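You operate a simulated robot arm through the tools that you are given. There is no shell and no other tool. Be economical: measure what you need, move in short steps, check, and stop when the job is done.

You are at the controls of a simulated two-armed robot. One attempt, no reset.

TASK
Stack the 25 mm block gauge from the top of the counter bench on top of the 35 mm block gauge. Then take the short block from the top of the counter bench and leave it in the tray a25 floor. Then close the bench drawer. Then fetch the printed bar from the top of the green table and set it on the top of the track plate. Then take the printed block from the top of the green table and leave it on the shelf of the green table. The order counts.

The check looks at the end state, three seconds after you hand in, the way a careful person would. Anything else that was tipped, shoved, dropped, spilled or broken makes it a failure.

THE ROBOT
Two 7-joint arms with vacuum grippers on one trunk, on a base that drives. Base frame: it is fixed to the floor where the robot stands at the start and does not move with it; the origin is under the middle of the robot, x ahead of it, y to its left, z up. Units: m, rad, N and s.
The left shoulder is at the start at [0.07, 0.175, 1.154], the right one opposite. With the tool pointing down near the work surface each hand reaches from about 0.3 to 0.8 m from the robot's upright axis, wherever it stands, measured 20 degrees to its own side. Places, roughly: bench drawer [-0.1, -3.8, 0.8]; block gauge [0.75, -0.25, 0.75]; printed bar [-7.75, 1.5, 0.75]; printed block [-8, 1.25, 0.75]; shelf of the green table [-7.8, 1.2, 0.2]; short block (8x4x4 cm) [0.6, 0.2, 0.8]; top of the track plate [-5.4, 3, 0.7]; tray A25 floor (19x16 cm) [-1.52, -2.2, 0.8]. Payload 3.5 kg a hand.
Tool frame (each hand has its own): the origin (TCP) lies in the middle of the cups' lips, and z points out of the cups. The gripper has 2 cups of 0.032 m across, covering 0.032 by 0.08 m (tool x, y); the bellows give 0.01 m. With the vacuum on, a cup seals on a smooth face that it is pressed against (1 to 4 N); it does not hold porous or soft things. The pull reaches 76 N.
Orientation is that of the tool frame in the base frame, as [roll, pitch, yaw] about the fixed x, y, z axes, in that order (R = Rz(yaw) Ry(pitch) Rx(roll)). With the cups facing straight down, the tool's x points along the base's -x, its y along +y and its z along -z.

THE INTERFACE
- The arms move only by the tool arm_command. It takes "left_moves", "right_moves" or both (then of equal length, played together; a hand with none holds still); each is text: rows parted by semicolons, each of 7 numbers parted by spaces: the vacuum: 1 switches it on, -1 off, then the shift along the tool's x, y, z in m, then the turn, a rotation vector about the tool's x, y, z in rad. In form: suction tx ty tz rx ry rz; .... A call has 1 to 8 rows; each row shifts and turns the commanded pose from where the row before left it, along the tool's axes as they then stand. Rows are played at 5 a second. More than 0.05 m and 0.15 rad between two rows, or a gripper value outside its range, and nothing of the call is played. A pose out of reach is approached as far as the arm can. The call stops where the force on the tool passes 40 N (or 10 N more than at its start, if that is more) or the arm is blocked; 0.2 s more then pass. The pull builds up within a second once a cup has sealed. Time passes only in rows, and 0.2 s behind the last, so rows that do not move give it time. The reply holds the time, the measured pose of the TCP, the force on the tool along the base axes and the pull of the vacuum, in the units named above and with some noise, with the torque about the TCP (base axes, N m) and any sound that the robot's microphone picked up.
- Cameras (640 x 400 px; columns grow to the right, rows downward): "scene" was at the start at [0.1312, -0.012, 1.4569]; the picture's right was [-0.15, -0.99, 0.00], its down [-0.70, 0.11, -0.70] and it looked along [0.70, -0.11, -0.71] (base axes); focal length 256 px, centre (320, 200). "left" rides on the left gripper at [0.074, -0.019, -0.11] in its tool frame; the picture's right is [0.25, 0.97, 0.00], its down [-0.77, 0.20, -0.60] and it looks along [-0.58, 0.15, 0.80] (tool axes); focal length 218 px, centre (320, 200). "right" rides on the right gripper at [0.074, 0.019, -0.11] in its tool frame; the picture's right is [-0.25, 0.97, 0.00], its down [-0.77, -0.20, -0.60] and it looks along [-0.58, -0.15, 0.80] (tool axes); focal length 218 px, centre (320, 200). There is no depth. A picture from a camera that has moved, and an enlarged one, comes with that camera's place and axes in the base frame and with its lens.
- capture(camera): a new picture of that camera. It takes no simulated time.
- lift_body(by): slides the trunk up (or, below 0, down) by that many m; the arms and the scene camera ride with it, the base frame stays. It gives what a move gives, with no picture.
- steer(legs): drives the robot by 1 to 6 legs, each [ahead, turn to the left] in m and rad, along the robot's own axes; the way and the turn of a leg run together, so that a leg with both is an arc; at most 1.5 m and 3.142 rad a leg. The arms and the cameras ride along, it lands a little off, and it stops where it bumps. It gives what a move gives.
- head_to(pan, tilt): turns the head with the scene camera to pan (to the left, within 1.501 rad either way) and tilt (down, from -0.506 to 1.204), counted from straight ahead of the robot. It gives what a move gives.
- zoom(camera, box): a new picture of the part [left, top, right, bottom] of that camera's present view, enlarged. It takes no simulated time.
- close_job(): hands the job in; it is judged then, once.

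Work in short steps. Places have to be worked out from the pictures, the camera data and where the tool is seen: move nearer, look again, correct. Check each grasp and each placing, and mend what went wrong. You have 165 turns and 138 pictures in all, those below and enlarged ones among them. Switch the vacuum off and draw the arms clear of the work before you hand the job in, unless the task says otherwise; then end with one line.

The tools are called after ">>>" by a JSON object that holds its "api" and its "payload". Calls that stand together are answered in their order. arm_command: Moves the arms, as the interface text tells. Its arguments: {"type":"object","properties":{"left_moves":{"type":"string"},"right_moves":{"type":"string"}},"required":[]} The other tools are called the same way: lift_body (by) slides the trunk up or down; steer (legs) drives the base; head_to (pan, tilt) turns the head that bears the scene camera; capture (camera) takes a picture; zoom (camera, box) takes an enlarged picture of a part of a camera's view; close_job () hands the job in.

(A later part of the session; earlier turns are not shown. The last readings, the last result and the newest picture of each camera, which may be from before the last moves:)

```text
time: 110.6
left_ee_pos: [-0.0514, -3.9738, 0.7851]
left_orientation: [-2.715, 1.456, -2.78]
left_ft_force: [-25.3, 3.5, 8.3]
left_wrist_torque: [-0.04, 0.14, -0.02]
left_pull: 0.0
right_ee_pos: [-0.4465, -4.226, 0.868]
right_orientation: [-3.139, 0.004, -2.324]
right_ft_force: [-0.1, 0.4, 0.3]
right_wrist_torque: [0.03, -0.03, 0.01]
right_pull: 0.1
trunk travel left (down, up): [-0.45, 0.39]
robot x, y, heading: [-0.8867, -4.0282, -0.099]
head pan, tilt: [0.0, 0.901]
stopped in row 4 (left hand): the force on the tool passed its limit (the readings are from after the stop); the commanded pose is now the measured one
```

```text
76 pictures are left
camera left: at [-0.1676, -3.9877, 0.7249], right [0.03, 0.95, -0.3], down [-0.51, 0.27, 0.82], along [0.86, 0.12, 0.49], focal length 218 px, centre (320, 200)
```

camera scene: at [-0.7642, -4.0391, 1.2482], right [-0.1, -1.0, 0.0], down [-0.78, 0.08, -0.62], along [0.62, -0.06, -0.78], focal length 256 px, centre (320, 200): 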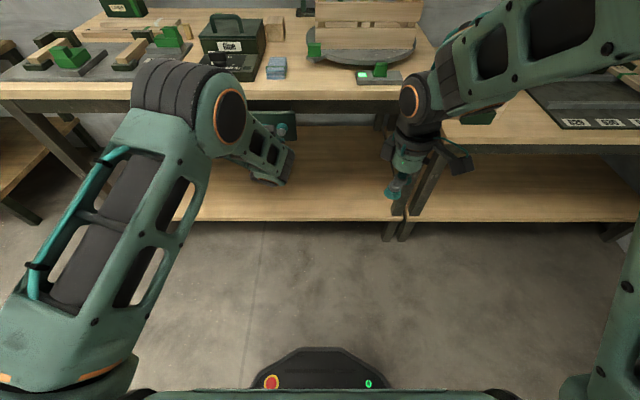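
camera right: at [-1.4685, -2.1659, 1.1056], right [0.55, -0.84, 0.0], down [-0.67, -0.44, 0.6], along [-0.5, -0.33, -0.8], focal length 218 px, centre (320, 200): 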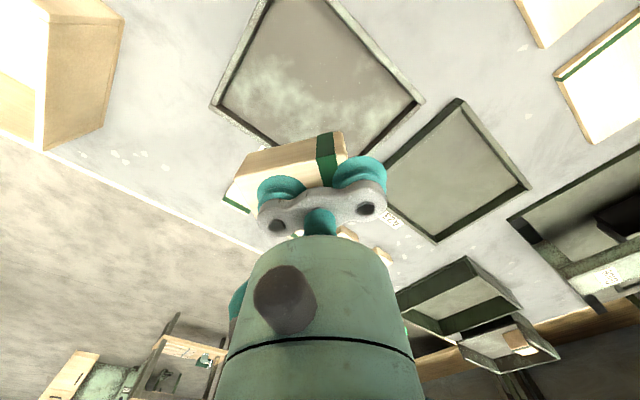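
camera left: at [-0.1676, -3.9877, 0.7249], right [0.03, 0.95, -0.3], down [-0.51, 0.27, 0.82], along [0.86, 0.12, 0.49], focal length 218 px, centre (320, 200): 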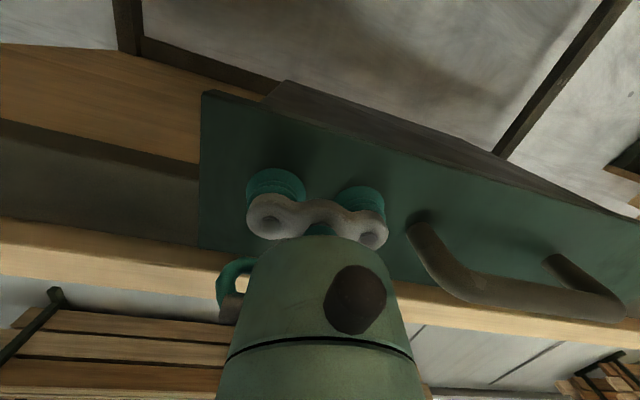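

The drawer hit its stop (25+ N). Retract the hand straight back and verify.

>>> {"api": "arm_command", "payload": {"left_moves": "-1 0 0 -0.03 0 0 0;-1 0 0 -0.04 0 0 0;-1 0 0 -0.04 0 0 0;-1 0 0 -0.04 0 0 0;-1 0 0 -0.03 0 0 0"}}

>>> {"api": "steer", "payload": {"legs": [[-0.15, 0]]}}

>>> {"api": "capture", "payload": {"camera": "scene"}}

```text
time: 111.8
left_ee_pos: [-0.2287, -3.958, 0.7993]
left_orientation: [-2.71, 1.451, -2.775]
left_ft_force: [0.1, -0.3, 0.4]
left_wrist_torque: [0.02, 0.01, -0.02]
left_pull: 0.0
right_ee_pos: [-0.4425, -4.2273, 0.8658]
right_orientation: [-3.141, 0.001, -2.328]
right_ft_force: [0.6, -0.9, -0.3]
right_wrist_torque: [0.0, -0.01, 0.02]
right_pull: 0.0
trunk travel left (down, up): [-0.45, 0.39]
robot x, y, heading: [-0.8896, -4.0246, -0.098]
head pan, tilt: [0.0, 0.901]
```

```text
time: 113.1
left_ee_pos: [-0.3806, -3.9433, 0.7998]
left_orientation: [-2.72, 1.453, -2.784]
left_ft_force: [-0.9, -1.0, 0.7]
left_wrist_torque: [0.01, -0.03, 0.03]
left_pull: 0.1
right_ee_pos: [-0.5951, -4.2109, 0.8663]
right_orientation: [3.14, 0.0, -2.324]
right_ft_force: [0.3, -1.1, -1.5]
right_wrist_torque: [0.0, -0.01, -0.01]
right_pull: 0.0
trunk travel left (down, up): [-0.45, 0.39]
robot x, y, heading: [-1.0393, -4.0135, -0.096]
head pan, tilt: [0.0, 0.901]
```

```text
75 pictures are left
camera scene: at [-0.9176, -4.024, 1.2484], right [-0.09, -1.0, 0.0], down [-0.78, 0.07, -0.62], along [0.62, -0.06, -0.78], focal length 256 px, centre (320, 200)
```

scene: 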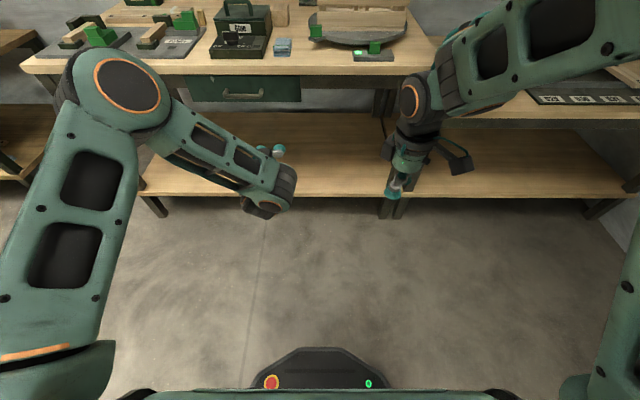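

Drawer is closed. I restore both hands to the downward neutral pose and raise the trunk.

>>> {"api": "lift_body", "payload": {"by": 0.2}}

>>> {"api": "arm_command", "payload": {"left_moves": "-1 0 0 0 0 0.14 0;-1 0 0 0 0 0.14 0;-1 0 0 0 0 0.14 0;-1 0 0 0 0 0.14 0;-1 0 0 0 0 0.14 0;-1 0 0 0 0 0.14 0;-1 0 0 0 0 0.14 0;-1 0 0 0 0 0.14 0", "right_moves": "-1 0 0 0 0 0 0.114;-1 0 0 0 0 0 0.114;-1 0 0 0 0 0 0.114;-1 0 0 0 0 0 0.114;-1 0 0 0 0 0 0.114;-1 0 0 0 0 0 0.114;-1 0 0 0 0 0 0.114;-1 0 0 0 0 0 0.114"}}

>>> {"api": "arm_command", "payload": {"left_moves": "-1 0 0 0 0 0.12 0;-1 0 0 0 0 0.12 0;-1 0.03 0 0 0 0.07 0;-1 0.03 0 0 0 0 0;-1 0.03 0 -0.03 0 0 0;-1 0.03 0 -0.03 0 0 0;-1 0 0 0 0 0 0"}}

```text
time: 115.3
left_ee_pos: [-0.3788, -3.9435, 0.9989]
left_orientation: [-2.726, 1.456, -2.789]
left_ft_force: [0.2, 0.9, 0.4]
left_wrist_torque: [0.0, -0.05, 0.01]
left_pull: 0.2
right_ee_pos: [-0.594, -4.2106, 1.0646]
right_orientation: [-3.141, 0.001, -2.323]
right_ft_force: [0.0, 1.2, 0.4]
right_wrist_torque: [0.01, -0.02, 0.01]
right_pull: 0.1
trunk travel left (down, up): [-0.65, 0.19]
robot x, y, heading: [-1.0403, -4.0103, -0.094]
head pan, tilt: [0.0, 0.901]
```

```text
time: 117.1
left_ee_pos: [-0.3775, -3.9426, 0.9989]
left_orientation: [-3.091, 0.343, 3.098]
left_ft_force: [0.2, 0.7, 0.6]
left_wrist_torque: [-0.02, -0.01, -0.02]
left_pull: 0.1
right_ee_pos: [-0.5935, -4.2131, 1.0654]
right_orientation: [3.142, 0.0, 3.047]
right_ft_force: [-0.1, -0.7, 0.0]
right_wrist_torque: [-0.01, 0.0, 0.01]
right_pull: 0.1
trunk travel left (down, up): [-0.65, 0.19]
robot x, y, heading: [-1.0392, -4.0146, -0.093]
head pan, tilt: [0.0, 0.901]
```

```text
time: 118.7
left_ee_pos: [-0.5013, -3.9326, 1.0526]
left_orientation: [-3.092, 0.033, 3.083]
left_ft_force: [0.2, -0.9, 0.1]
left_wrist_torque: [0.0, 0.08, -0.01]
left_pull: 0.1
right_ee_pos: [-0.5925, -4.2121, 1.0654]
right_orientation: [-3.141, -0.002, 3.049]
right_ft_force: [0.4, 0.6, -0.5]
right_wrist_torque: [0.05, 0.01, -0.03]
right_pull: 0.0
trunk travel left (down, up): [-0.65, 0.19]
robot x, y, heading: [-1.0434, -4.0114, -0.1]
head pan, tilt: [0.0, 0.901]
```

Next the green table at (-7.8, 1.4). I turn toward the northwest and survey the floor for a route.

>>> {"api": "steer", "payload": {"legs": [[0, 2.9]]}}

>>> {"api": "head_to", "payload": {"pan": 0, "tilt": 0.3}}

>>> {"api": "capture", "payload": {"camera": "scene"}}

```text
time: 126.1
left_ee_pos: [-1.5875, -4.0041, 1.0519]
left_orientation: [-3.094, 0.032, -0.22]
left_ft_force: [-0.2, 0.8, 0.3]
left_wrist_torque: [-0.02, 0.01, -0.03]
left_pull: 0.1
right_ee_pos: [-1.4508, -3.7406, 1.0648]
right_orientation: [3.141, 0.0, -0.254]
right_ft_force: [-0.5, 0.1, -0.8]
right_wrist_torque: [-0.03, -0.03, 0.01]
right_pull: 0.1
trunk travel left (down, up): [-0.65, 0.19]
robot x, y, heading: [-1.0417, -4.0138, 2.886]
head pan, tilt: [0.0, 0.901]
```

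```text
time: 127.1
left_ee_pos: [-1.5866, -4.0039, 1.0535]
left_orientation: [-3.095, 0.032, -0.219]
left_ft_force: [-0.3, 1.1, -1.0]
left_wrist_torque: [-0.02, 0.02, -0.02]
left_pull: 0.0
right_ee_pos: [-1.452, -3.7422, 1.0654]
right_orientation: [-3.141, -0.001, -0.255]
right_ft_force: [0.2, -0.2, 0.1]
right_wrist_torque: [0.01, -0.02, -0.01]
right_pull: 0.0
trunk travel left (down, up): [-0.65, 0.19]
robot x, y, heading: [-1.0404, -4.0106, 2.886]
head pan, tilt: [0.0, 0.3]
```

```text
74 pictures are left
camera scene: at [-1.1802, -3.9757, 1.5004], right [0.25, 0.97, 0.0], down [0.29, -0.08, -0.95], along [-0.92, 0.24, -0.3], focal length 256 px, centre (320, 200)
```

scene: 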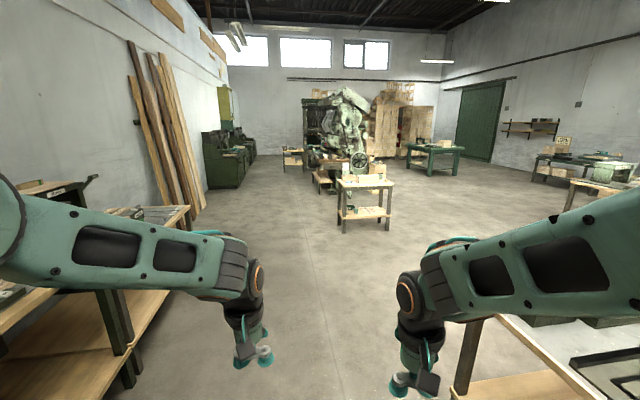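

Route: pass the south end of the central table, then go north between it and the small table at (-4.3, -2.5).

>>> {"api": "steer", "payload": {"legs": [[0, -0.078], [0.93, 0], [0.93, 0], [0, -0.992], [0.825, 0], [0.825, 0]]}}

>>> {"api": "head_to", "payload": {"pan": 0.4, "tilt": 0.3}}

>>> {"api": "capture", "payload": {"camera": "scene"}}

```text
time: 147.5
left_ee_pos: [-3.5026, -1.356, 1.0529]
left_orientation: [-3.094, 0.033, -1.284]
left_ft_force: [0.3, 1.0, 0.5]
left_wrist_torque: [-0.02, 0.02, -0.01]
left_pull: 0.1
right_ee_pos: [-3.2083, -1.3462, 1.0658]
right_orientation: [-3.141, 0.001, -1.317]
right_ft_force: [-0.5, 0.0, 0.0]
right_wrist_torque: [-0.01, -0.03, -0.01]
right_pull: 0.0
trunk travel left (down, up): [-0.65, 0.19]
robot x, y, heading: [-3.2457, -1.8332, 1.82]
head pan, tilt: [0.0, 0.3]
```

```text
time: 148.3
left_ee_pos: [-3.5016, -1.3549, 1.0532]
left_orientation: [-3.094, 0.033, -1.284]
left_ft_force: [-0.9, -0.5, 0.2]
left_wrist_torque: [0.0, 0.02, 0.02]
left_pull: 0.2
right_ee_pos: [-3.2074, -1.3467, 1.0662]
right_orientation: [3.141, -0.001, -1.32]
right_ft_force: [-0.1, -0.8, -0.9]
right_wrist_torque: [-0.02, 0.0, -0.03]
right_pull: 0.1
trunk travel left (down, up): [-0.65, 0.19]
robot x, y, heading: [-3.2451, -1.8379, 1.818]
head pan, tilt: [0.4, 0.3]
```

```text
73 pictures are left
camera scene: at [-3.313, -1.7139, 1.5005], right [0.8, 0.6, 0.0], down [0.18, -0.24, -0.96], along [-0.58, 0.76, -0.3], focal length 256 px, centre (320, 200)
```

scene: 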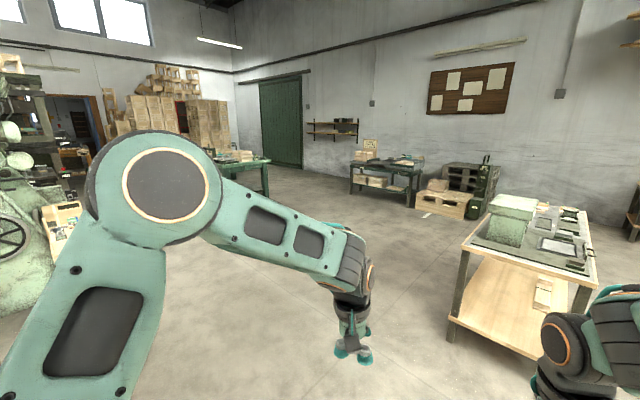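

The green table and the table with the track plate are as expected. Drive to about (-6.6, 0.6) on open floor.

>>> {"api": "steer", "payload": {"legs": [[0, 0.694], [1.38, 0], [1.38, 0], [1.2, 0]]}}

>>> {"api": "head_to", "payload": {"pan": 0.0, "tilt": 0.45}}

>>> {"api": "capture", "payload": {"camera": "scene"}}

```text
time: 169.5
left_ee_pos: [-7.0577, 0.6114, 1.053]
left_orientation: [-3.095, 0.032, -0.543]
left_ft_force: [-0.1, -0.1, 0.3]
left_wrist_torque: [0.0, -0.01, 0.05]
left_pull: 0.0
right_ee_pos: [-6.8465, 0.8166, 1.0672]
right_orientation: [3.141, 0.0, -0.576]
right_ft_force: [-0.1, -0.2, 0.9]
right_wrist_torque: [-0.01, 0.01, 0.0]
right_pull: 0.0
trunk travel left (down, up): [-0.65, 0.19]
robot x, y, heading: [-6.5428, 0.4344, 2.566]
head pan, tilt: [0.4, 0.3]
```

```text
time: 170.3
left_ee_pos: [-7.0595, 0.6106, 1.0528]
left_orientation: [-3.092, 0.032, -0.544]
left_ft_force: [0.3, -0.4, 0.7]
left_wrist_torque: [0.0, 0.0, 0.03]
left_pull: 0.1
right_ee_pos: [-6.8472, 0.8169, 1.0652]
right_orientation: [-3.141, 0.0, -0.576]
right_ft_force: [0.0, 0.2, 0.3]
right_wrist_torque: [-0.01, 0.0, 0.02]
right_pull: 0.0
trunk travel left (down, up): [-0.65, 0.19]
robot x, y, heading: [-6.5455, 0.4326, 2.564]
head pan, tilt: [0.0, 0.45]
```

```text
72 pictures are left
camera scene: at [-6.6622, 0.5082, 1.4866], right [0.55, 0.84, 0.0], down [0.36, -0.24, -0.9], along [-0.75, 0.49, -0.43], focal length 256 px, centre (320, 200)
```

scene: 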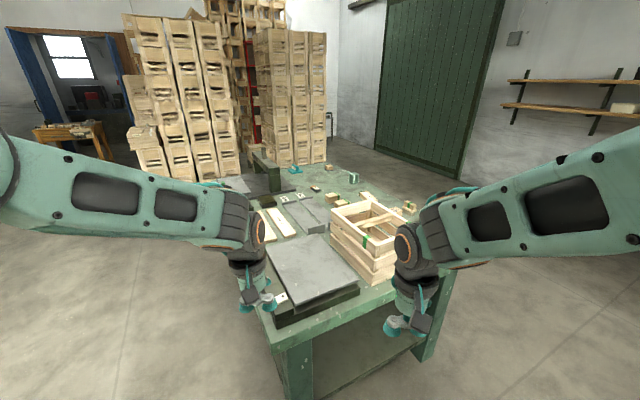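

Table is directly ahead with its end facing me. Zoom in on the objects.

>>> {"api": "zoom", "payload": {"camera": "scene", "box": [220, 150, 430, 280]}}

```text
3.05 times, centred on (325, 215) of scene
camera zoom: at [-6.6622, 0.5082, 1.4866], right [0.55, 0.84, 0.0], down [0.36, -0.24, -0.9], along [-0.75, 0.49, -0.43], focal length 780 px, centre (305, 154)
```

zoom: 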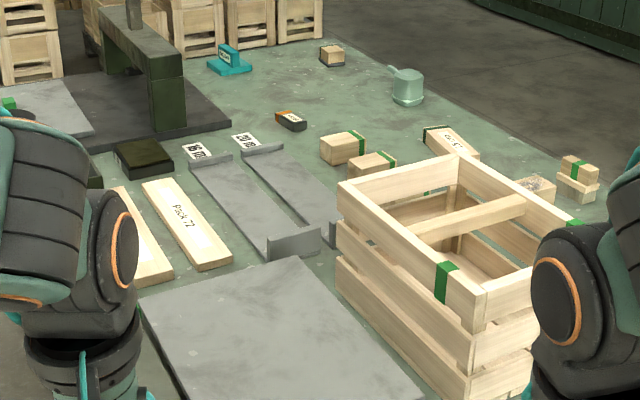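

Need finer views of the labelled candidates.

>>> {"api": "zoom", "payload": {"camera": "scene", "box": [300, 155, 420, 230]}}

>>> {"api": "zoom", "payload": {"camera": "scene", "box": [240, 160, 340, 222]}}

```text
5.33 times, centred on (360, 192) of scene
camera zoom: at [-6.6622, 0.5082, 1.4866], right [0.55, 0.84, 0.0], down [0.36, -0.24, -0.9], along [-0.75, 0.49, -0.43], focal length 1364 px, centre (107, 240)
```

zoom: 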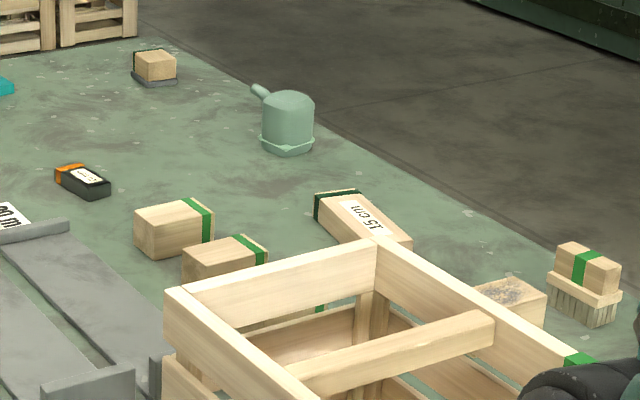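

```text
6.40 times, centred on (290, 191) of scene
camera zoom: at [-6.6622, 0.5082, 1.4866], right [0.55, 0.84, 0.0], down [0.36, -0.24, -0.9], along [-0.75, 0.49, -0.43], focal length 1637 px, centre (512, 258)
```

zoom: 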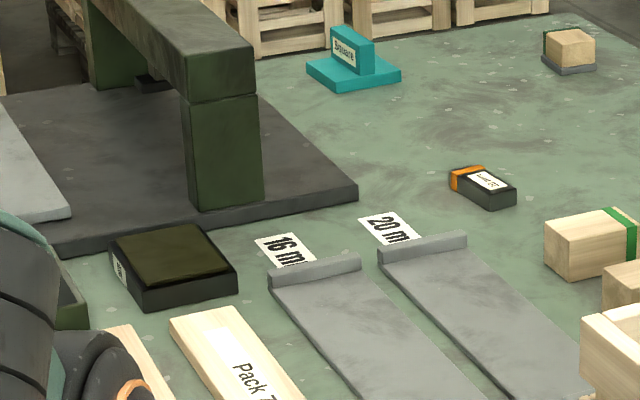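

The "15 cm" bar seems the printed bar at about (-7.75, 1.58); the printed block needs a closer look. I drive around to the north long side of the table.

>>> {"api": "steer", "payload": {"legs": [[0, -1.074], [0.95, 0], [0.95, 0], [0, 1.65], [1.25, 0], [0, 1.5]]}}

>>> {"api": "head_to", "payload": {"pan": 0.0, "tilt": 0.75}}

>>> {"api": "capture", "payload": {"camera": "scene"}}

```text
time: 195.9
left_ee_pos: [-7.5916, 1.7912, 1.0538]
left_orientation: [-3.095, 0.033, 1.455]
left_ft_force: [-0.1, -0.4, 0.1]
left_wrist_torque: [0.01, 0.02, 0.0]
left_pull: 0.1
right_ee_pos: [-7.8663, 1.8987, 1.0654]
right_orientation: [-3.14, 0.0, 1.42]
right_ft_force: [0.2, -0.5, -0.7]
right_wrist_torque: [0.02, 0.0, -0.02]
right_pull: 0.1
trunk travel left (down, up): [-0.65, 0.19]
robot x, y, heading: [-7.6415, 2.3349, -1.724]
head pan, tilt: [0.0, 0.45]
```

```text
time: 196.7
left_ee_pos: [-7.5918, 1.792, 1.0535]
left_orientation: [-3.095, 0.032, 1.456]
left_ft_force: [0.6, -0.8, -0.4]
left_wrist_torque: [0.01, -0.02, 0.01]
left_pull: 0.1
right_ee_pos: [-7.866, 1.8991, 1.0655]
right_orientation: [-3.141, -0.001, 1.422]
right_ft_force: [-0.2, -0.2, 0.3]
right_wrist_torque: [0.01, 0.06, -0.02]
right_pull: 0.1
trunk travel left (down, up): [-0.65, 0.19]
robot x, y, heading: [-7.6407, 2.3357, -1.72]
head pan, tilt: [0.0, 0.75]
```

```text
68 pictures are left
camera scene: at [-7.6598, 2.2027, 1.4602], right [-0.99, 0.15, 0.0], down [0.1, 0.67, -0.73], along [-0.11, -0.72, -0.68], focal length 256 px, centre (320, 200)
```

scene: 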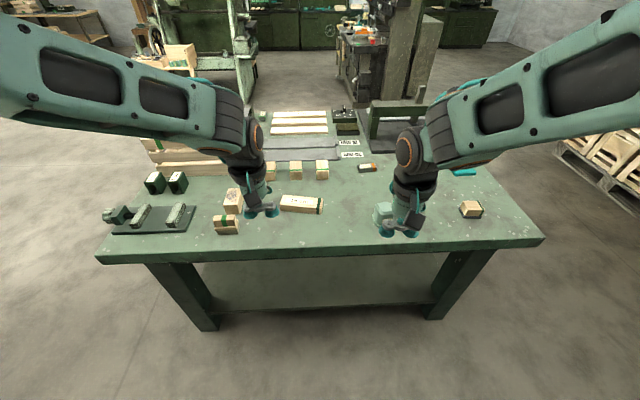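

>>> {"api": "zoom", "payload": {"camera": "scene", "box": [210, 140, 400, 240]}}

>>> {"api": "capture", "payload": {"camera": "left"}}

>>> {"api": "capture", "payload": {"camera": "right"}}

```text
3.37 times, centred on (305, 190) of scene
camera zoom: at [-7.6598, 2.2027, 1.4602], right [-0.99, 0.15, 0.0], down [0.1, 0.67, -0.73], along [-0.11, -0.72, -0.68], focal length 862 px, centre (370, 234)
```

zoom: 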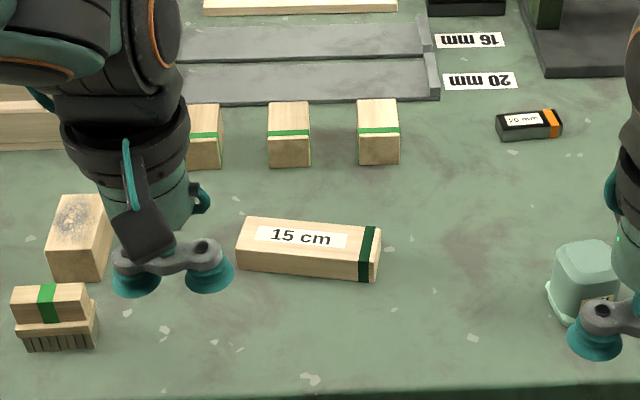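

```text
66 pictures are left
camera left: at [-7.5945, 1.87, 1.1621], right [0.99, 0.14, -0.05], down [0.14, -0.77, 0.62], along [0.04, -0.62, -0.78], focal length 218 px, centre (320, 200)
```

left: 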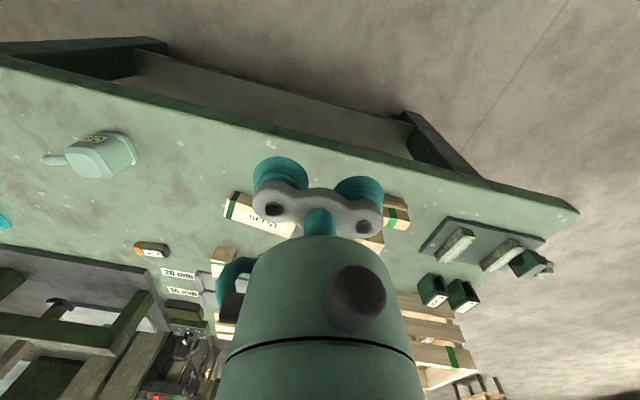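

```text
65 pictures are left
camera right: at [-7.8351, 1.9679, 1.1763], right [0.92, -0.39, 0.0], down [-0.31, -0.73, 0.6], along [-0.24, -0.56, -0.8], focal length 218 px, centre (320, 200)
```

right: 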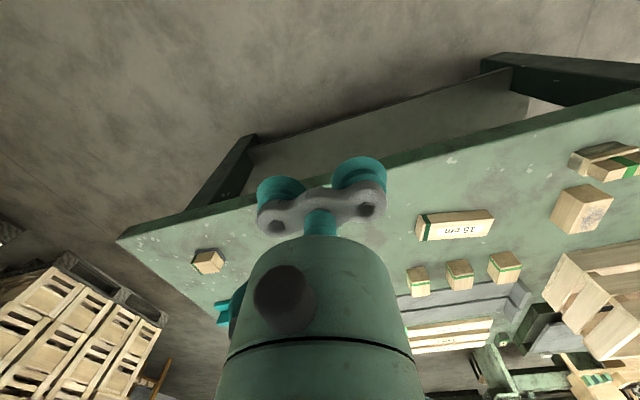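

The objects: the "15 cm" bar (top centre ≈ (-7.69, 1.525, 0.81)) is the printed bar; the small black labelled block with orange end at ≈ (-8.0, 1.31) fits the printed block. Drive 0.3 m closer to the table.

>>> {"api": "steer", "payload": {"legs": [[0.3, 0]]}}

>>> {"api": "zoom", "payload": {"camera": "scene", "box": [210, 170, 450, 320]}}

```text
time: 198.7
left_ee_pos: [-7.6351, 1.495, 1.054]
left_orientation: [-3.093, 0.032, 1.458]
left_ft_force: [-0.9, -0.5, -0.3]
left_wrist_torque: [-0.01, -0.01, 0.05]
left_pull: 0.1
right_ee_pos: [-7.9094, 1.6012, 1.0658]
right_orientation: [3.14, 0.001, 1.421]
right_ft_force: [1.1, -0.8, 0.1]
right_wrist_torque: [0.0, 0.01, -0.01]
right_pull: 0.0
trunk travel left (down, up): [-0.65, 0.19]
robot x, y, heading: [-7.6912, 2.0378, -1.723]
head pan, tilt: [0.0, 0.75]
```

```text
2.67 times, centred on (330, 245) of scene
camera zoom: at [-7.7044, 1.9056, 1.4602], right [-0.99, 0.15, 0.0], down [0.1, 0.67, -0.73], along [-0.11, -0.72, -0.68], focal length 682 px, centre (293, 80)
```

zoom: 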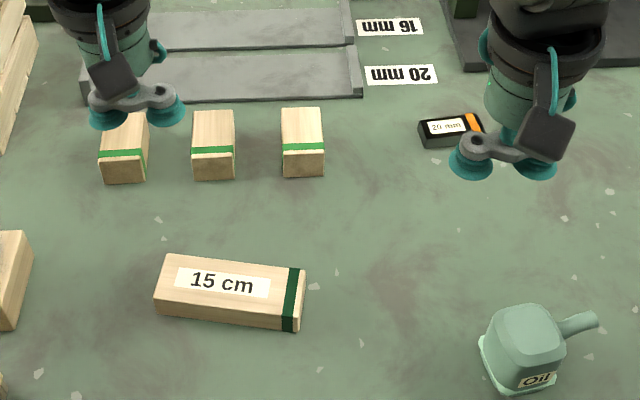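

I align the left hand (fix tilt, yaw) over the bar and descend to just above it.

>>> {"api": "arm_command", "payload": {"left_moves": "-1 0 0 0 -0.0486 0.032 0;-1 0 0 0 0 0 0.085;-1 0 0 0 0 0 0.085;-1 0.0035 -0.033 0 0 0 0;-1 0.0035 -0.033 0.02 0 0 0;-1 0 0 0.04 0 0 0;-1 0 0 0.04 0 0 0;-1 0 0 0.02 0 0 0"}}

>>> {"api": "capture", "payload": {"camera": "left"}}

>>> {"api": "zoom", "payload": {"camera": "scene", "box": [210, 170, 450, 320]}}

```text
time: 200.5
left_ee_pos: [-7.6949, 1.5208, 0.9309]
left_orientation: [3.141, 0.001, 1.287]
left_ft_force: [-0.3, -0.1, 0.5]
left_wrist_torque: [0.0, 0.01, 0.02]
left_pull: 0.0
right_ee_pos: [-7.9102, 1.6007, 1.0659]
right_orientation: [-3.14, 0.0, 1.421]
right_ft_force: [0.1, 0.7, -0.1]
right_wrist_torque: [0.01, -0.01, 0.05]
right_pull: 0.1
trunk travel left (down, up): [-0.65, 0.19]
robot x, y, heading: [-7.6857, 2.0342, -1.722]
head pan, tilt: [0.0, 0.75]
```

```text
63 pictures are left
camera left: at [-7.692, 1.5965, 1.0418], right [1.0, -0.03, 0.0], down [-0.02, -0.8, 0.61], along [-0.02, -0.61, -0.8], focal length 218 px, centre (320, 200)
```

left: 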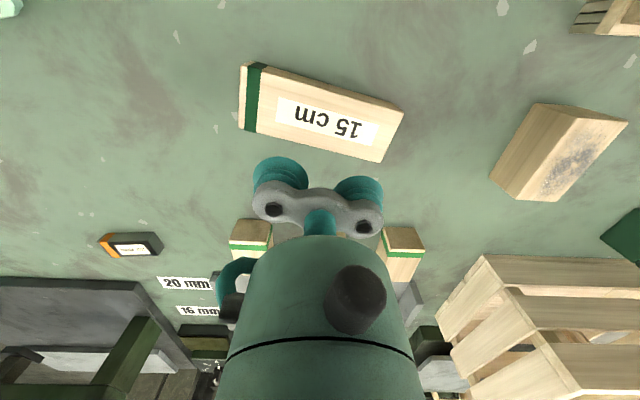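

```text
2.67 times, centred on (330, 245) of scene
camera zoom: at [-7.7046, 1.9046, 1.4601], right [-0.99, 0.15, 0.0], down [0.1, 0.67, -0.73], along [-0.11, -0.72, -0.68], focal length 682 px, centre (293, 80)
```

zoom: 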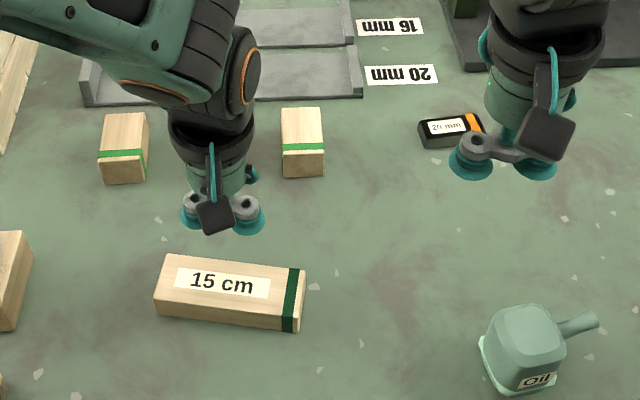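

Well aligned. Small correction and descend with vacuum.

>>> {"api": "arm_command", "payload": {"left_moves": "1 0.005 0 0.04 0 0 0;1 0 0 0.04 0 0 0;1 0 0 0.025 0 0 0;1 0 0 0.006 0 0 0;1 0 0 0.005 0 0 0;1 0 0 0 0 0 0"}}

```text
time: 201.6
left_ee_pos: [-7.6954, 1.5238, 0.8285]
left_orientation: [3.14, 0.014, 1.288]
left_ft_force: [3.9, 10.0, 30.9]
left_wrist_torque: [0.39, -0.08, -0.04]
left_pull: 75.9
right_ee_pos: [-7.9093, 1.6032, 1.0675]
right_orientation: [3.141, 0.002, 1.424]
right_ft_force: [0.7, -0.1, -0.7]
right_wrist_torque: [0.01, 0.0, 0.01]
right_pull: 0.1
trunk travel left (down, up): [-0.65, 0.19]
robot x, y, heading: [-7.6823, 2.0362, -1.723]
head pan, tilt: [0.0, 0.75]
stopped in row 5 (left hand): the force on the tool passed its limit (the readings are from after the stop); the commanded pose is now the measured one
```

Sealed with 76 N (contact z≈0.83). Lift and check.

>>> {"api": "arm_command", "payload": {"left_moves": "1 0 0 -0.006 0 0 0;1 0 0 -0.02 0 0 0;1 0 0 -0.04 0 0 0;1 0 0 -0.04 0 0 0;1 0 0 -0.04 0 0 0;1 0 0 -0.04 0 0 0;1 0 0 0 0 0 0"}}

>>> {"api": "capture", "payload": {"camera": "scene"}}

```text
time: 203.2
left_ee_pos: [-7.6962, 1.5226, 1.012]
left_orientation: [3.14, 0.011, 1.288]
left_ft_force: [-0.4, -0.3, -1.4]
left_wrist_torque: [0.01, 0.01, 0.0]
left_pull: 75.7
right_ee_pos: [-7.9102, 1.6002, 1.0653]
right_orientation: [-3.141, 0.0, 1.423]
right_ft_force: [0.0, 0.3, 0.2]
right_wrist_torque: [0.01, -0.02, 0.02]
right_pull: 0.0
trunk travel left (down, up): [-0.65, 0.19]
robot x, y, heading: [-7.6849, 2.0367, -1.714]
head pan, tilt: [0.0, 0.75]
```

```text
61 pictures are left
camera scene: at [-7.7048, 1.9042, 1.46], right [-0.99, 0.15, 0.0], down [0.1, 0.68, -0.73], along [-0.11, -0.72, -0.68], focal length 256 px, centre (320, 200)
```

scene: 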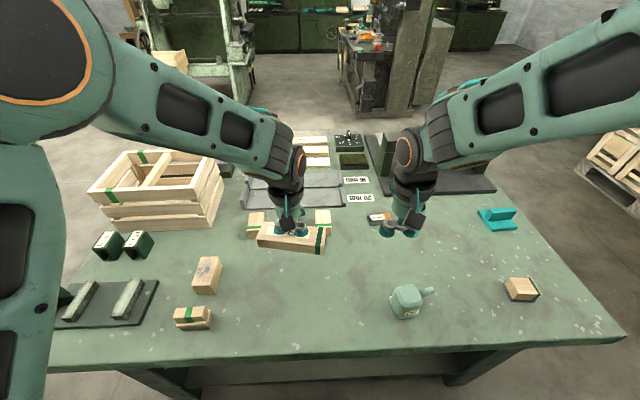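

Bar is held. I back off, then drive east toward the track-plate table and look.

>>> {"api": "arm_command", "payload": {"left_moves": "1 0.02 0 -0.02 0 0 0;1 0.02 0 -0.02 0 0 0;1 0.02 0 -0.02 0 0 0;1 0 0 0 0 0 0"}}

>>> {"api": "steer", "payload": {"legs": [[-0.3, 0], [0, 1.55], [1.0, 0], [0.6, 0], [0, 1.1]]}}

>>> {"api": "head_to", "payload": {"pan": 0.0, "tilt": 0.4}}

>>> {"api": "capture", "payload": {"camera": "scene"}}

```text
time: 204.2
left_ee_pos: [-7.6787, 1.5784, 1.0696]
left_orientation: [3.14, 0.01, 1.289]
left_ft_force: [0.0, -0.8, -0.5]
left_wrist_torque: [0.01, 0.01, 0.04]
left_pull: 75.6
right_ee_pos: [-7.9099, 1.5999, 1.0658]
right_orientation: [3.139, 0.0, 1.425]
right_ft_force: [-0.3, 0.0, 0.6]
right_wrist_torque: [0.06, -0.04, 0.01]
right_pull: 0.1
trunk travel left (down, up): [-0.65, 0.19]
robot x, y, heading: [-7.6801, 2.0386, -1.717]
head pan, tilt: [0.0, 0.75]
```

```text
time: 220.7
left_ee_pos: [-5.8215, 2.4426, 1.0691]
left_orientation: [3.139, 0.011, -2.389]
left_ft_force: [-0.1, 0.8, -1.4]
left_wrist_torque: [0.02, -0.02, 0.01]
left_pull: 74.8
right_ee_pos: [-5.633, 2.3062, 1.0661]
right_orientation: [3.14, 0.0, -2.253]
right_ft_force: [0.2, 0.0, -0.5]
right_wrist_torque: [0.03, -0.02, 0.03]
right_pull: 0.0
trunk travel left (down, up): [-0.65, 0.19]
robot x, y, heading: [-6.0475, 2.042, 0.888]
head pan, tilt: [0.0, 0.75]
```

```text
time: 221.5
left_ee_pos: [-5.8218, 2.4434, 1.0686]
left_orientation: [3.139, 0.011, -2.389]
left_ft_force: [-0.3, -0.2, -1.5]
left_wrist_torque: [0.02, -0.02, 0.01]
left_pull: 75.5
right_ee_pos: [-5.6335, 2.3061, 1.0657]
right_orientation: [3.138, 0.002, -2.252]
right_ft_force: [-0.4, -0.1, 0.0]
right_wrist_torque: [0.02, -0.02, 0.01]
right_pull: 0.1
trunk travel left (down, up): [-0.65, 0.19]
robot x, y, heading: [-6.0488, 2.044, 0.883]
head pan, tilt: [0.0, 0.4]
```

```text
60 pictures are left
camera scene: at [-5.9584, 2.1553, 1.4912], right [0.77, -0.63, 0.0], down [-0.25, -0.3, -0.92], along [0.58, 0.71, -0.39], focal length 256 px, centre (320, 200)
```

scene: 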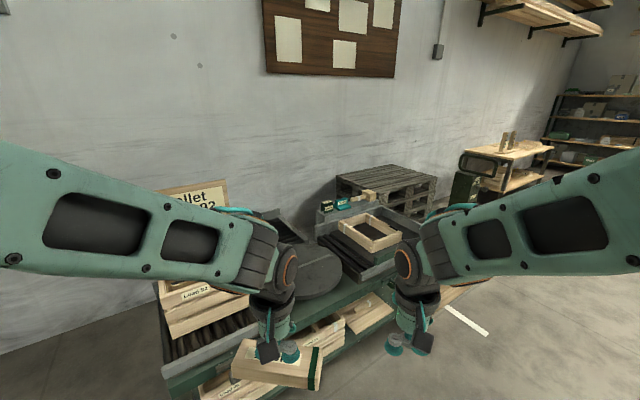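

The table is right ahead; zoom to find the track plate.

>>> {"api": "zoom", "payload": {"camera": "scene", "box": [150, 170, 470, 370]}}

```text
2.00 times, centred on (310, 270) of scene
camera zoom: at [-5.9584, 2.1553, 1.4912], right [0.77, -0.63, 0.0], down [-0.25, -0.3, -0.92], along [0.58, 0.71, -0.39], focal length 512 px, centre (340, 60)
```

zoom: 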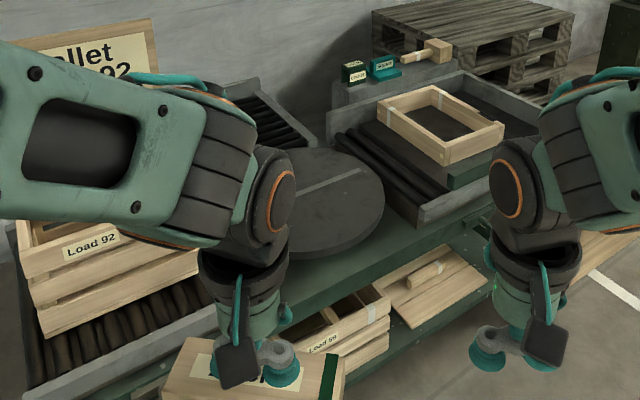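

The track plate is the round disc (with a track stripe) centred near (-5.40, 2.92). I drive to about (-5.3, 2.3) facing it squarely.

>>> {"api": "steer", "payload": {"legs": [[0, -0.549], [0.79, 0], [0, 1.146]]}}

>>> {"api": "head_to", "payload": {"pan": 0.0, "tilt": 0.85}}

>>> {"api": "capture", "payload": {"camera": "scene"}}

```text
time: 230.0
left_ee_pos: [-5.3374, 2.7603, 1.0694]
left_orientation: [3.139, 0.01, -1.82]
left_ft_force: [0.2, -0.2, -1.3]
left_wrist_torque: [-0.01, -0.02, -0.02]
left_pull: 75.4
right_ee_pos: [-5.1053, 2.7481, 1.0662]
right_orientation: [3.139, 0.0, -1.682]
right_ft_force: [0.9, -0.3, -0.1]
right_wrist_torque: [-0.03, 0.0, -0.03]
right_pull: 0.0
trunk travel left (down, up): [-0.65, 0.19]
robot x, y, heading: [-5.3132, 2.3013, 1.459]
head pan, tilt: [0.0, 0.4]
```

```text
time: 230.9
left_ee_pos: [-5.3378, 2.7597, 1.0687]
left_orientation: [3.139, 0.009, -1.819]
left_ft_force: [-0.7, -0.7, -1.5]
left_wrist_torque: [0.01, -0.01, -0.01]
left_pull: 75.3
right_ee_pos: [-5.1066, 2.7488, 1.0656]
right_orientation: [3.14, 0.0, -1.684]
right_ft_force: [0.8, 0.0, 0.8]
right_wrist_torque: [-0.01, 0.0, 0.0]
right_pull: 0.1
trunk travel left (down, up): [-0.65, 0.19]
robot x, y, heading: [-5.3143, 2.3023, 1.461]
head pan, tilt: [0.0, 0.85]
```

```text
58 pictures are left
camera scene: at [-5.2987, 2.4301, 1.4522], right [0.99, -0.11, 0.0], down [-0.08, -0.75, -0.66], along [0.07, 0.66, -0.75], focal length 256 px, centre (320, 200)
```

scene: 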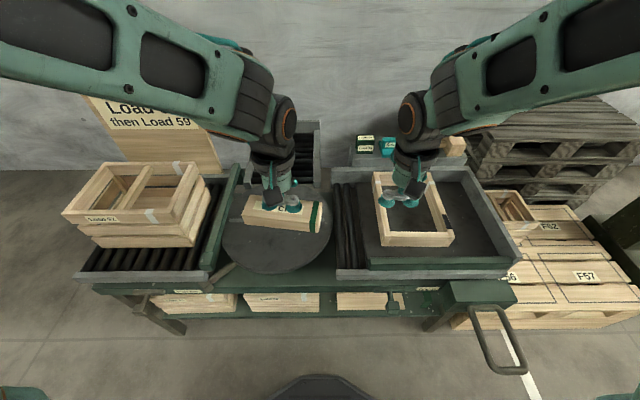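

Zoom on the disc to check its surface.

>>> {"api": "zoom", "payload": {"camera": "scene", "box": [190, 160, 350, 290]}}

>>> {"api": "capture", "payload": {"camera": "left"}}

```text
3.08 times, centred on (270, 225) of scene
camera zoom: at [-5.2987, 2.4301, 1.4522], right [0.99, -0.11, 0.0], down [-0.08, -0.75, -0.66], along [0.07, 0.66, -0.75], focal length 787 px, centre (474, 123)
```

zoom: 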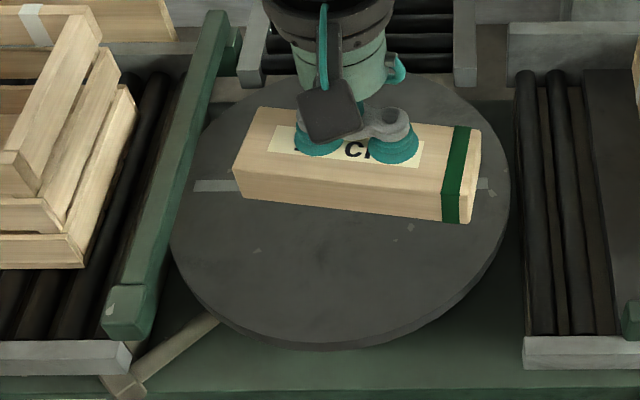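

```text
56 pictures are left
camera left: at [-5.3349, 2.6832, 1.1794], right [-1.0, -0.01, 0.0], down [-0.01, 0.79, 0.61], along [0.0, 0.61, -0.79], focal length 218 px, centre (320, 200)
```

left: 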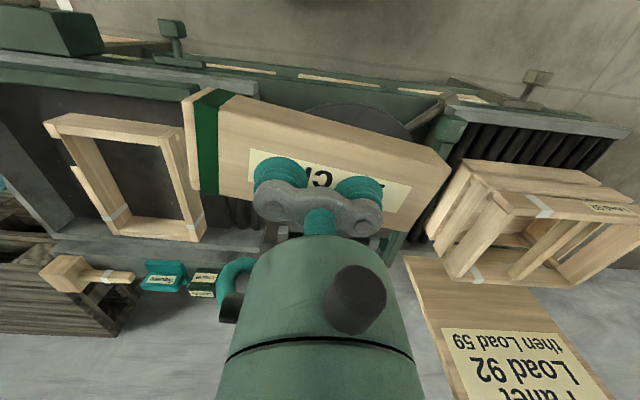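

Disc centre ≈ (-5.39, 2.95), z≈0.73. I carry the bar over the disc centre and start lowering.

>>> {"api": "arm_command", "payload": {"left_moves": "1 -0.0418 0.0235 0 0 0 0;1 -0.0418 0.0235 0 0 0 0;1 -0.0418 0.0235 0 0 0 0;1 -0.0418 0.0235 0 0 0 0;1 0 0 0.04 0 0 0;1 0 0 0.04 0 0 0;1 0 0 0.04 0 0 0;1 0 0 0 0 0 0"}}

>>> {"api": "capture", "payload": {"camera": "scene"}}

>>> {"api": "capture", "payload": {"camera": "right"}}

```text
time: 232.7
left_ee_pos: [-5.3911, 2.9484, 0.9504]
left_orientation: [3.141, 0.014, -1.82]
left_ft_force: [-0.1, -0.2, -1.3]
left_wrist_torque: [0.01, 0.0, 0.01]
left_pull: 75.9
right_ee_pos: [-5.106, 2.7448, 1.0668]
right_orientation: [3.14, -0.001, -1.684]
right_ft_force: [-0.1, 0.2, -0.4]
right_wrist_torque: [0.03, -0.04, 0.02]
right_pull: 0.0
trunk travel left (down, up): [-0.65, 0.19]
robot x, y, heading: [-5.313, 2.3058, 1.457]
head pan, tilt: [0.0, 0.85]
```

```text
55 pictures are left
camera scene: at [-5.2986, 2.4289, 1.4523], right [0.99, -0.11, 0.0], down [-0.09, -0.75, -0.66], along [0.07, 0.66, -0.75], focal length 256 px, centre (320, 200)
```

scene: 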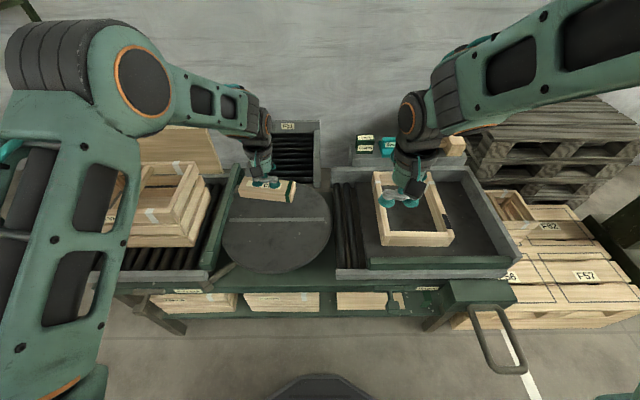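

```text
54 pictures are left
camera right: at [-5.1317, 2.6749, 1.1768], right [-0.93, 0.36, 0.0], down [0.29, 0.74, 0.6], along [0.22, 0.56, -0.8], focal length 218 px, centre (320, 200)
```

right: 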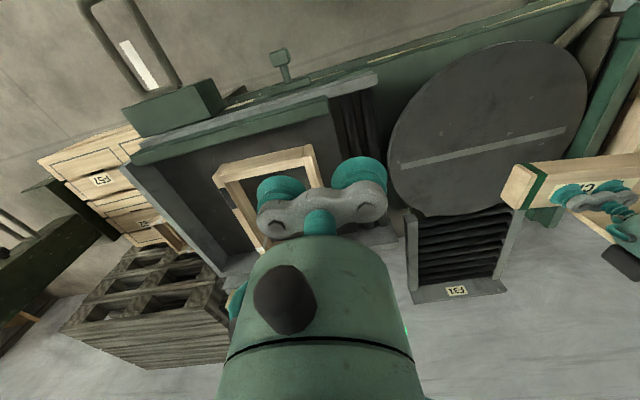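

Both views agree: centre ≈ (-5.393, 2.963), z≈0.725. Descend to just above.

>>> {"api": "arm_command", "payload": {"left_moves": "1 -0.012 0 0.03 0 0 0;1 0 0 0.04 0 0 0;1 0 0 0.04 0 0 0;1 0 0 0.03 0 0 0;1 0 0 0.01 0 0 0;1 0 0 0 0 0 0"}}

>>> {"api": "zoom", "payload": {"camera": "scene", "box": [190, 160, 350, 290]}}

```text
time: 234.1
left_ee_pos: [-5.3839, 2.9609, 0.801]
left_orientation: [3.141, 0.011, -1.819]
left_ft_force: [-0.6, 0.3, -1.1]
left_wrist_torque: [0.0, -0.02, 0.02]
left_pull: 75.6
right_ee_pos: [-5.1056, 2.7475, 1.0654]
right_orientation: [3.141, -0.001, -1.684]
right_ft_force: [0.4, -0.1, -0.7]
right_wrist_torque: [-0.01, 0.03, 0.01]
right_pull: 0.1
trunk travel left (down, up): [-0.65, 0.19]
robot x, y, heading: [-5.3136, 2.3043, 1.456]
head pan, tilt: [0.0, 0.85]
```

```text
3.08 times, centred on (270, 225) of scene
camera zoom: at [-5.2988, 2.4302, 1.4521], right [0.99, -0.11, 0.0], down [-0.08, -0.75, -0.66], along [0.07, 0.66, -0.75], focal length 787 px, centre (474, 123)
```

zoom: 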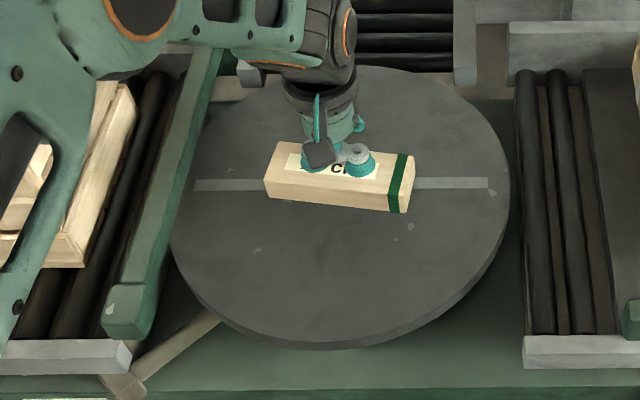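

Continue down in small steps.

>>> {"api": "arm_command", "payload": {"left_moves": "1 0 0 0.01 0 0 0;1 0 0 0.008 0 0 0;1 0 0 0.005 0 0 0;1 0 0 0.004 0 0 0;1 0 0 0 0 0 0"}}

```text
time: 235.3
left_ee_pos: [-5.3843, 2.96, 0.7757]
left_orientation: [3.139, 0.01, -1.82]
left_ft_force: [0.0, -0.4, -1.0]
left_wrist_torque: [0.02, -0.02, -0.04]
left_pull: 75.3
right_ee_pos: [-5.1049, 2.7466, 1.0663]
right_orientation: [3.14, -0.001, -1.681]
right_ft_force: [0.0, -0.2, -0.5]
right_wrist_torque: [-0.01, 0.02, 0.03]
right_pull: 0.2
trunk travel left (down, up): [-0.65, 0.19]
robot x, y, heading: [-5.3122, 2.304, 1.46]
head pan, tilt: [0.0, 0.85]
```

>>> {"api": "arm_command", "payload": {"left_moves": "1 0 0 0.004 0 0 0;1 0 0 0.003 0 0 0;1 0 0 0.003 0 0 0;1 0 0 0 0 0 0"}}

>>> {"api": "zoom", "payload": {"camera": "scene", "box": [240, 180, 320, 230]}}

```text
time: 236.3
left_ee_pos: [-5.3849, 2.9611, 0.7655]
left_orientation: [3.14, 0.01, -1.821]
left_ft_force: [-0.4, 0.7, -1.6]
left_wrist_torque: [0.05, 0.01, 0.01]
left_pull: 75.2
right_ee_pos: [-5.1043, 2.748, 1.0662]
right_orientation: [3.139, 0.0, -1.682]
right_ft_force: [-0.6, -0.7, 0.2]
right_wrist_torque: [0.0, -0.03, -0.02]
right_pull: 0.1
trunk travel left (down, up): [-0.65, 0.19]
robot x, y, heading: [-5.3145, 2.3047, 1.462]
head pan, tilt: [0.0, 0.85]
```

```text
8.00 times, centred on (280, 205) of scene
camera zoom: at [-5.2988, 2.4301, 1.4521], right [0.99, -0.11, 0.0], down [-0.08, -0.75, -0.66], along [0.07, 0.66, -0.75], focal length 2046 px, centre (640, 160)
```

zoom: 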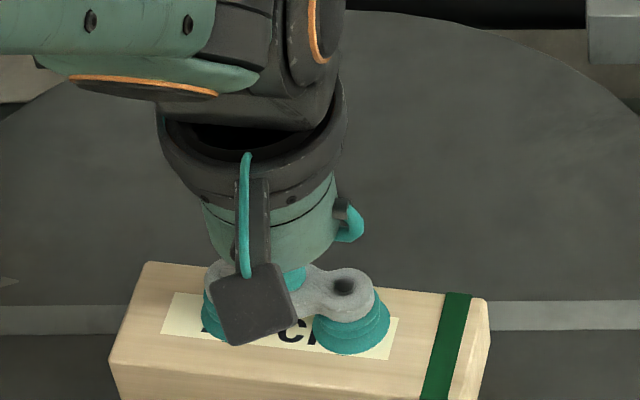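

No contact yet; continue at 3 mm steps.

>>> {"api": "arm_command", "payload": {"left_moves": "1 0 0 0.003 0 0 0;1 0 0 0.003 0 0 0;1 0 0 0 0 0 0"}}

```text
time: 237.1
left_ee_pos: [-5.3839, 2.9612, 0.7589]
left_orientation: [3.139, 0.011, -1.818]
left_ft_force: [0.1, -0.2, -1.1]
left_wrist_torque: [0.0, 0.0, 0.01]
left_pull: 75.5
right_ee_pos: [-5.105, 2.7473, 1.0664]
right_orientation: [3.14, 0.001, -1.68]
right_ft_force: [-0.1, -1.1, 0.4]
right_wrist_torque: [0.02, 0.04, 0.01]
right_pull: 0.0
trunk travel left (down, up): [-0.65, 0.19]
robot x, y, heading: [-5.3137, 2.3052, 1.457]
head pan, tilt: [0.0, 0.85]
```

>>> {"api": "arm_command", "payload": {"left_moves": "1 0 0 0.003 0 0 0;1 0 0 0.003 0 0 0;1 0 0 0 0 0 0"}}

>>> {"api": "zoom", "payload": {"camera": "scene", "box": [240, 180, 320, 230]}}

```text
time: 237.9
left_ee_pos: [-5.385, 2.9619, 0.7536]
left_orientation: [3.14, 0.01, -1.818]
left_ft_force: [0.2, -0.8, -1.7]
left_wrist_torque: [-0.02, 0.01, -0.01]
left_pull: 75.1
right_ee_pos: [-5.1055, 2.7481, 1.0672]
right_orientation: [3.14, 0.001, -1.682]
right_ft_force: [-0.2, -0.1, -0.2]
right_wrist_torque: [-0.01, -0.02, 0.0]
right_pull: 0.1
trunk travel left (down, up): [-0.65, 0.19]
robot x, y, heading: [-5.3162, 2.3052, 1.456]
head pan, tilt: [0.0, 0.85]
```

```text
8.00 times, centred on (280, 205) of scene
camera zoom: at [-5.2988, 2.4301, 1.4521], right [0.99, -0.11, 0.0], down [-0.08, -0.75, -0.66], along [0.07, 0.66, -0.75], focal length 2046 px, centre (640, 160)
```

zoom: 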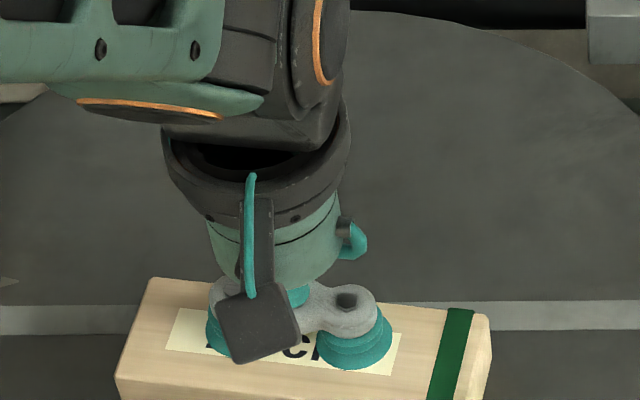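

Still descending freely; continue.

>>> {"api": "arm_command", "payload": {"left_moves": "1 0 0 0.003 0 0 0;1 0 0 0.003 0 0 0;1 0 0 0.003 0 0 0;1 0 0 0 0 0 0"}}

>>> {"api": "zoom", "payload": {"camera": "scene", "box": [230, 190, 326, 250]}}

```text
time: 238.9
left_ee_pos: [-5.385, 2.9637, 0.751]
left_orientation: [3.137, 0.023, -1.817]
left_ft_force: [-1.7, -5.1, 21.8]
left_wrist_torque: [-0.62, -0.25, -0.16]
left_pull: 75.4
right_ee_pos: [-5.1059, 2.7457, 1.0675]
right_orientation: [3.139, 0.002, -1.683]
right_ft_force: [0.1, -0.1, 0.6]
right_wrist_torque: [-0.01, 0.03, 0.02]
right_pull: 0.0
trunk travel left (down, up): [-0.65, 0.19]
robot x, y, heading: [-5.3102, 2.3013, 1.461]
head pan, tilt: [0.0, 0.85]
stopped in row 4 (left hand): the force on the tool passed its limit (the readings are from after the stop); the commanded pose is now the measured one
```

```text
6.67 times, centred on (278, 220) of scene
camera zoom: at [-5.2985, 2.4266, 1.4524], right [0.99, -0.11, 0.0], down [-0.08, -0.74, -0.66], along [0.07, 0.66, -0.75], focal length 1706 px, centre (600, 67)
```

zoom: 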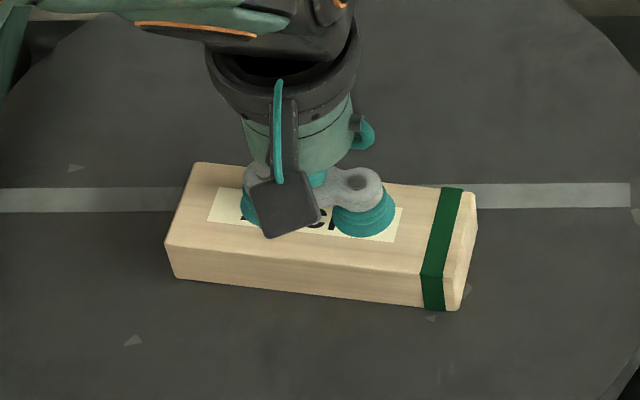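

Contact, bar rests on the disc. Ease up 2 mm, release, rise.

>>> {"api": "arm_command", "payload": {"left_moves": "1 0 0 -0.002 0 0 0;-1 0 0 0 0 0 0;-1 0 0 0 0 0 0;-1 0 0 0 0 0 0;-1 0 0 -0.005 0 0 0;-1 0 0 -0.02 0 0 0;-1 0 0 -0.04 0 0 0;-1 0 0 -0.04 0 0 0"}}

>>> {"api": "arm_command", "payload": {"left_moves": "-1 0 0 -0.04 0 0 0;-1 0 0 -0.04 0 0 0;-1 0 0 -0.04 0 0 0;-1 0 0 -0.04 0 0 0;-1 0.04 0 -0.02 0 0 0;-1 0.04 0 -0.02 0 0 0;-1 0.04 0 0 0 0 0;-1 0.04 0 0 0 0 0"}}

>>> {"api": "capture", "payload": {"camera": "scene"}}

```text
time: 240.7
left_ee_pos: [-5.3853, 2.96, 0.8545]
left_orientation: [3.138, 0.018, -1.818]
left_ft_force: [0.5, -0.6, -0.7]
left_wrist_torque: [0.0, -0.01, 0.03]
left_pull: 0.0
right_ee_pos: [-5.1056, 2.747, 1.0675]
right_orientation: [3.141, 0.0, -1.682]
right_ft_force: [-0.7, -0.4, 0.5]
right_wrist_torque: [0.04, -0.01, 0.02]
right_pull: 0.0
trunk travel left (down, up): [-0.65, 0.19]
robot x, y, heading: [-5.3137, 2.2982, 1.456]
head pan, tilt: [0.0, 0.85]
```

```text
time: 242.5
left_ee_pos: [-5.4222, 2.8007, 1.0524]
left_orientation: [3.139, 0.02, -1.816]
left_ft_force: [-0.7, 0.3, 0.0]
left_wrist_torque: [0.02, 0.0, 0.01]
left_pull: 0.0
right_ee_pos: [-5.1064, 2.7459, 1.0676]
right_orientation: [3.14, 0.002, -1.683]
right_ft_force: [0.3, 0.4, 0.5]
right_wrist_torque: [0.0, -0.01, 0.01]
right_pull: 0.0
trunk travel left (down, up): [-0.65, 0.19]
robot x, y, heading: [-5.3158, 2.3035, 1.459]
head pan, tilt: [0.0, 0.85]
```

```text
49 pictures are left
camera scene: at [-5.2995, 2.4279, 1.4523], right [0.99, -0.11, 0.0], down [-0.08, -0.75, -0.66], along [0.07, 0.66, -0.75], focal length 256 px, centre (320, 200)
```

scene: 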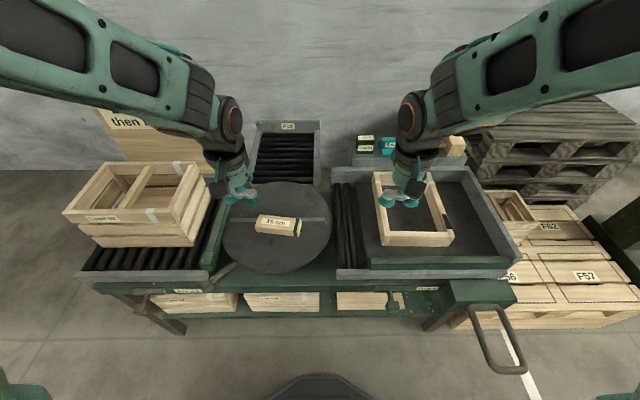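

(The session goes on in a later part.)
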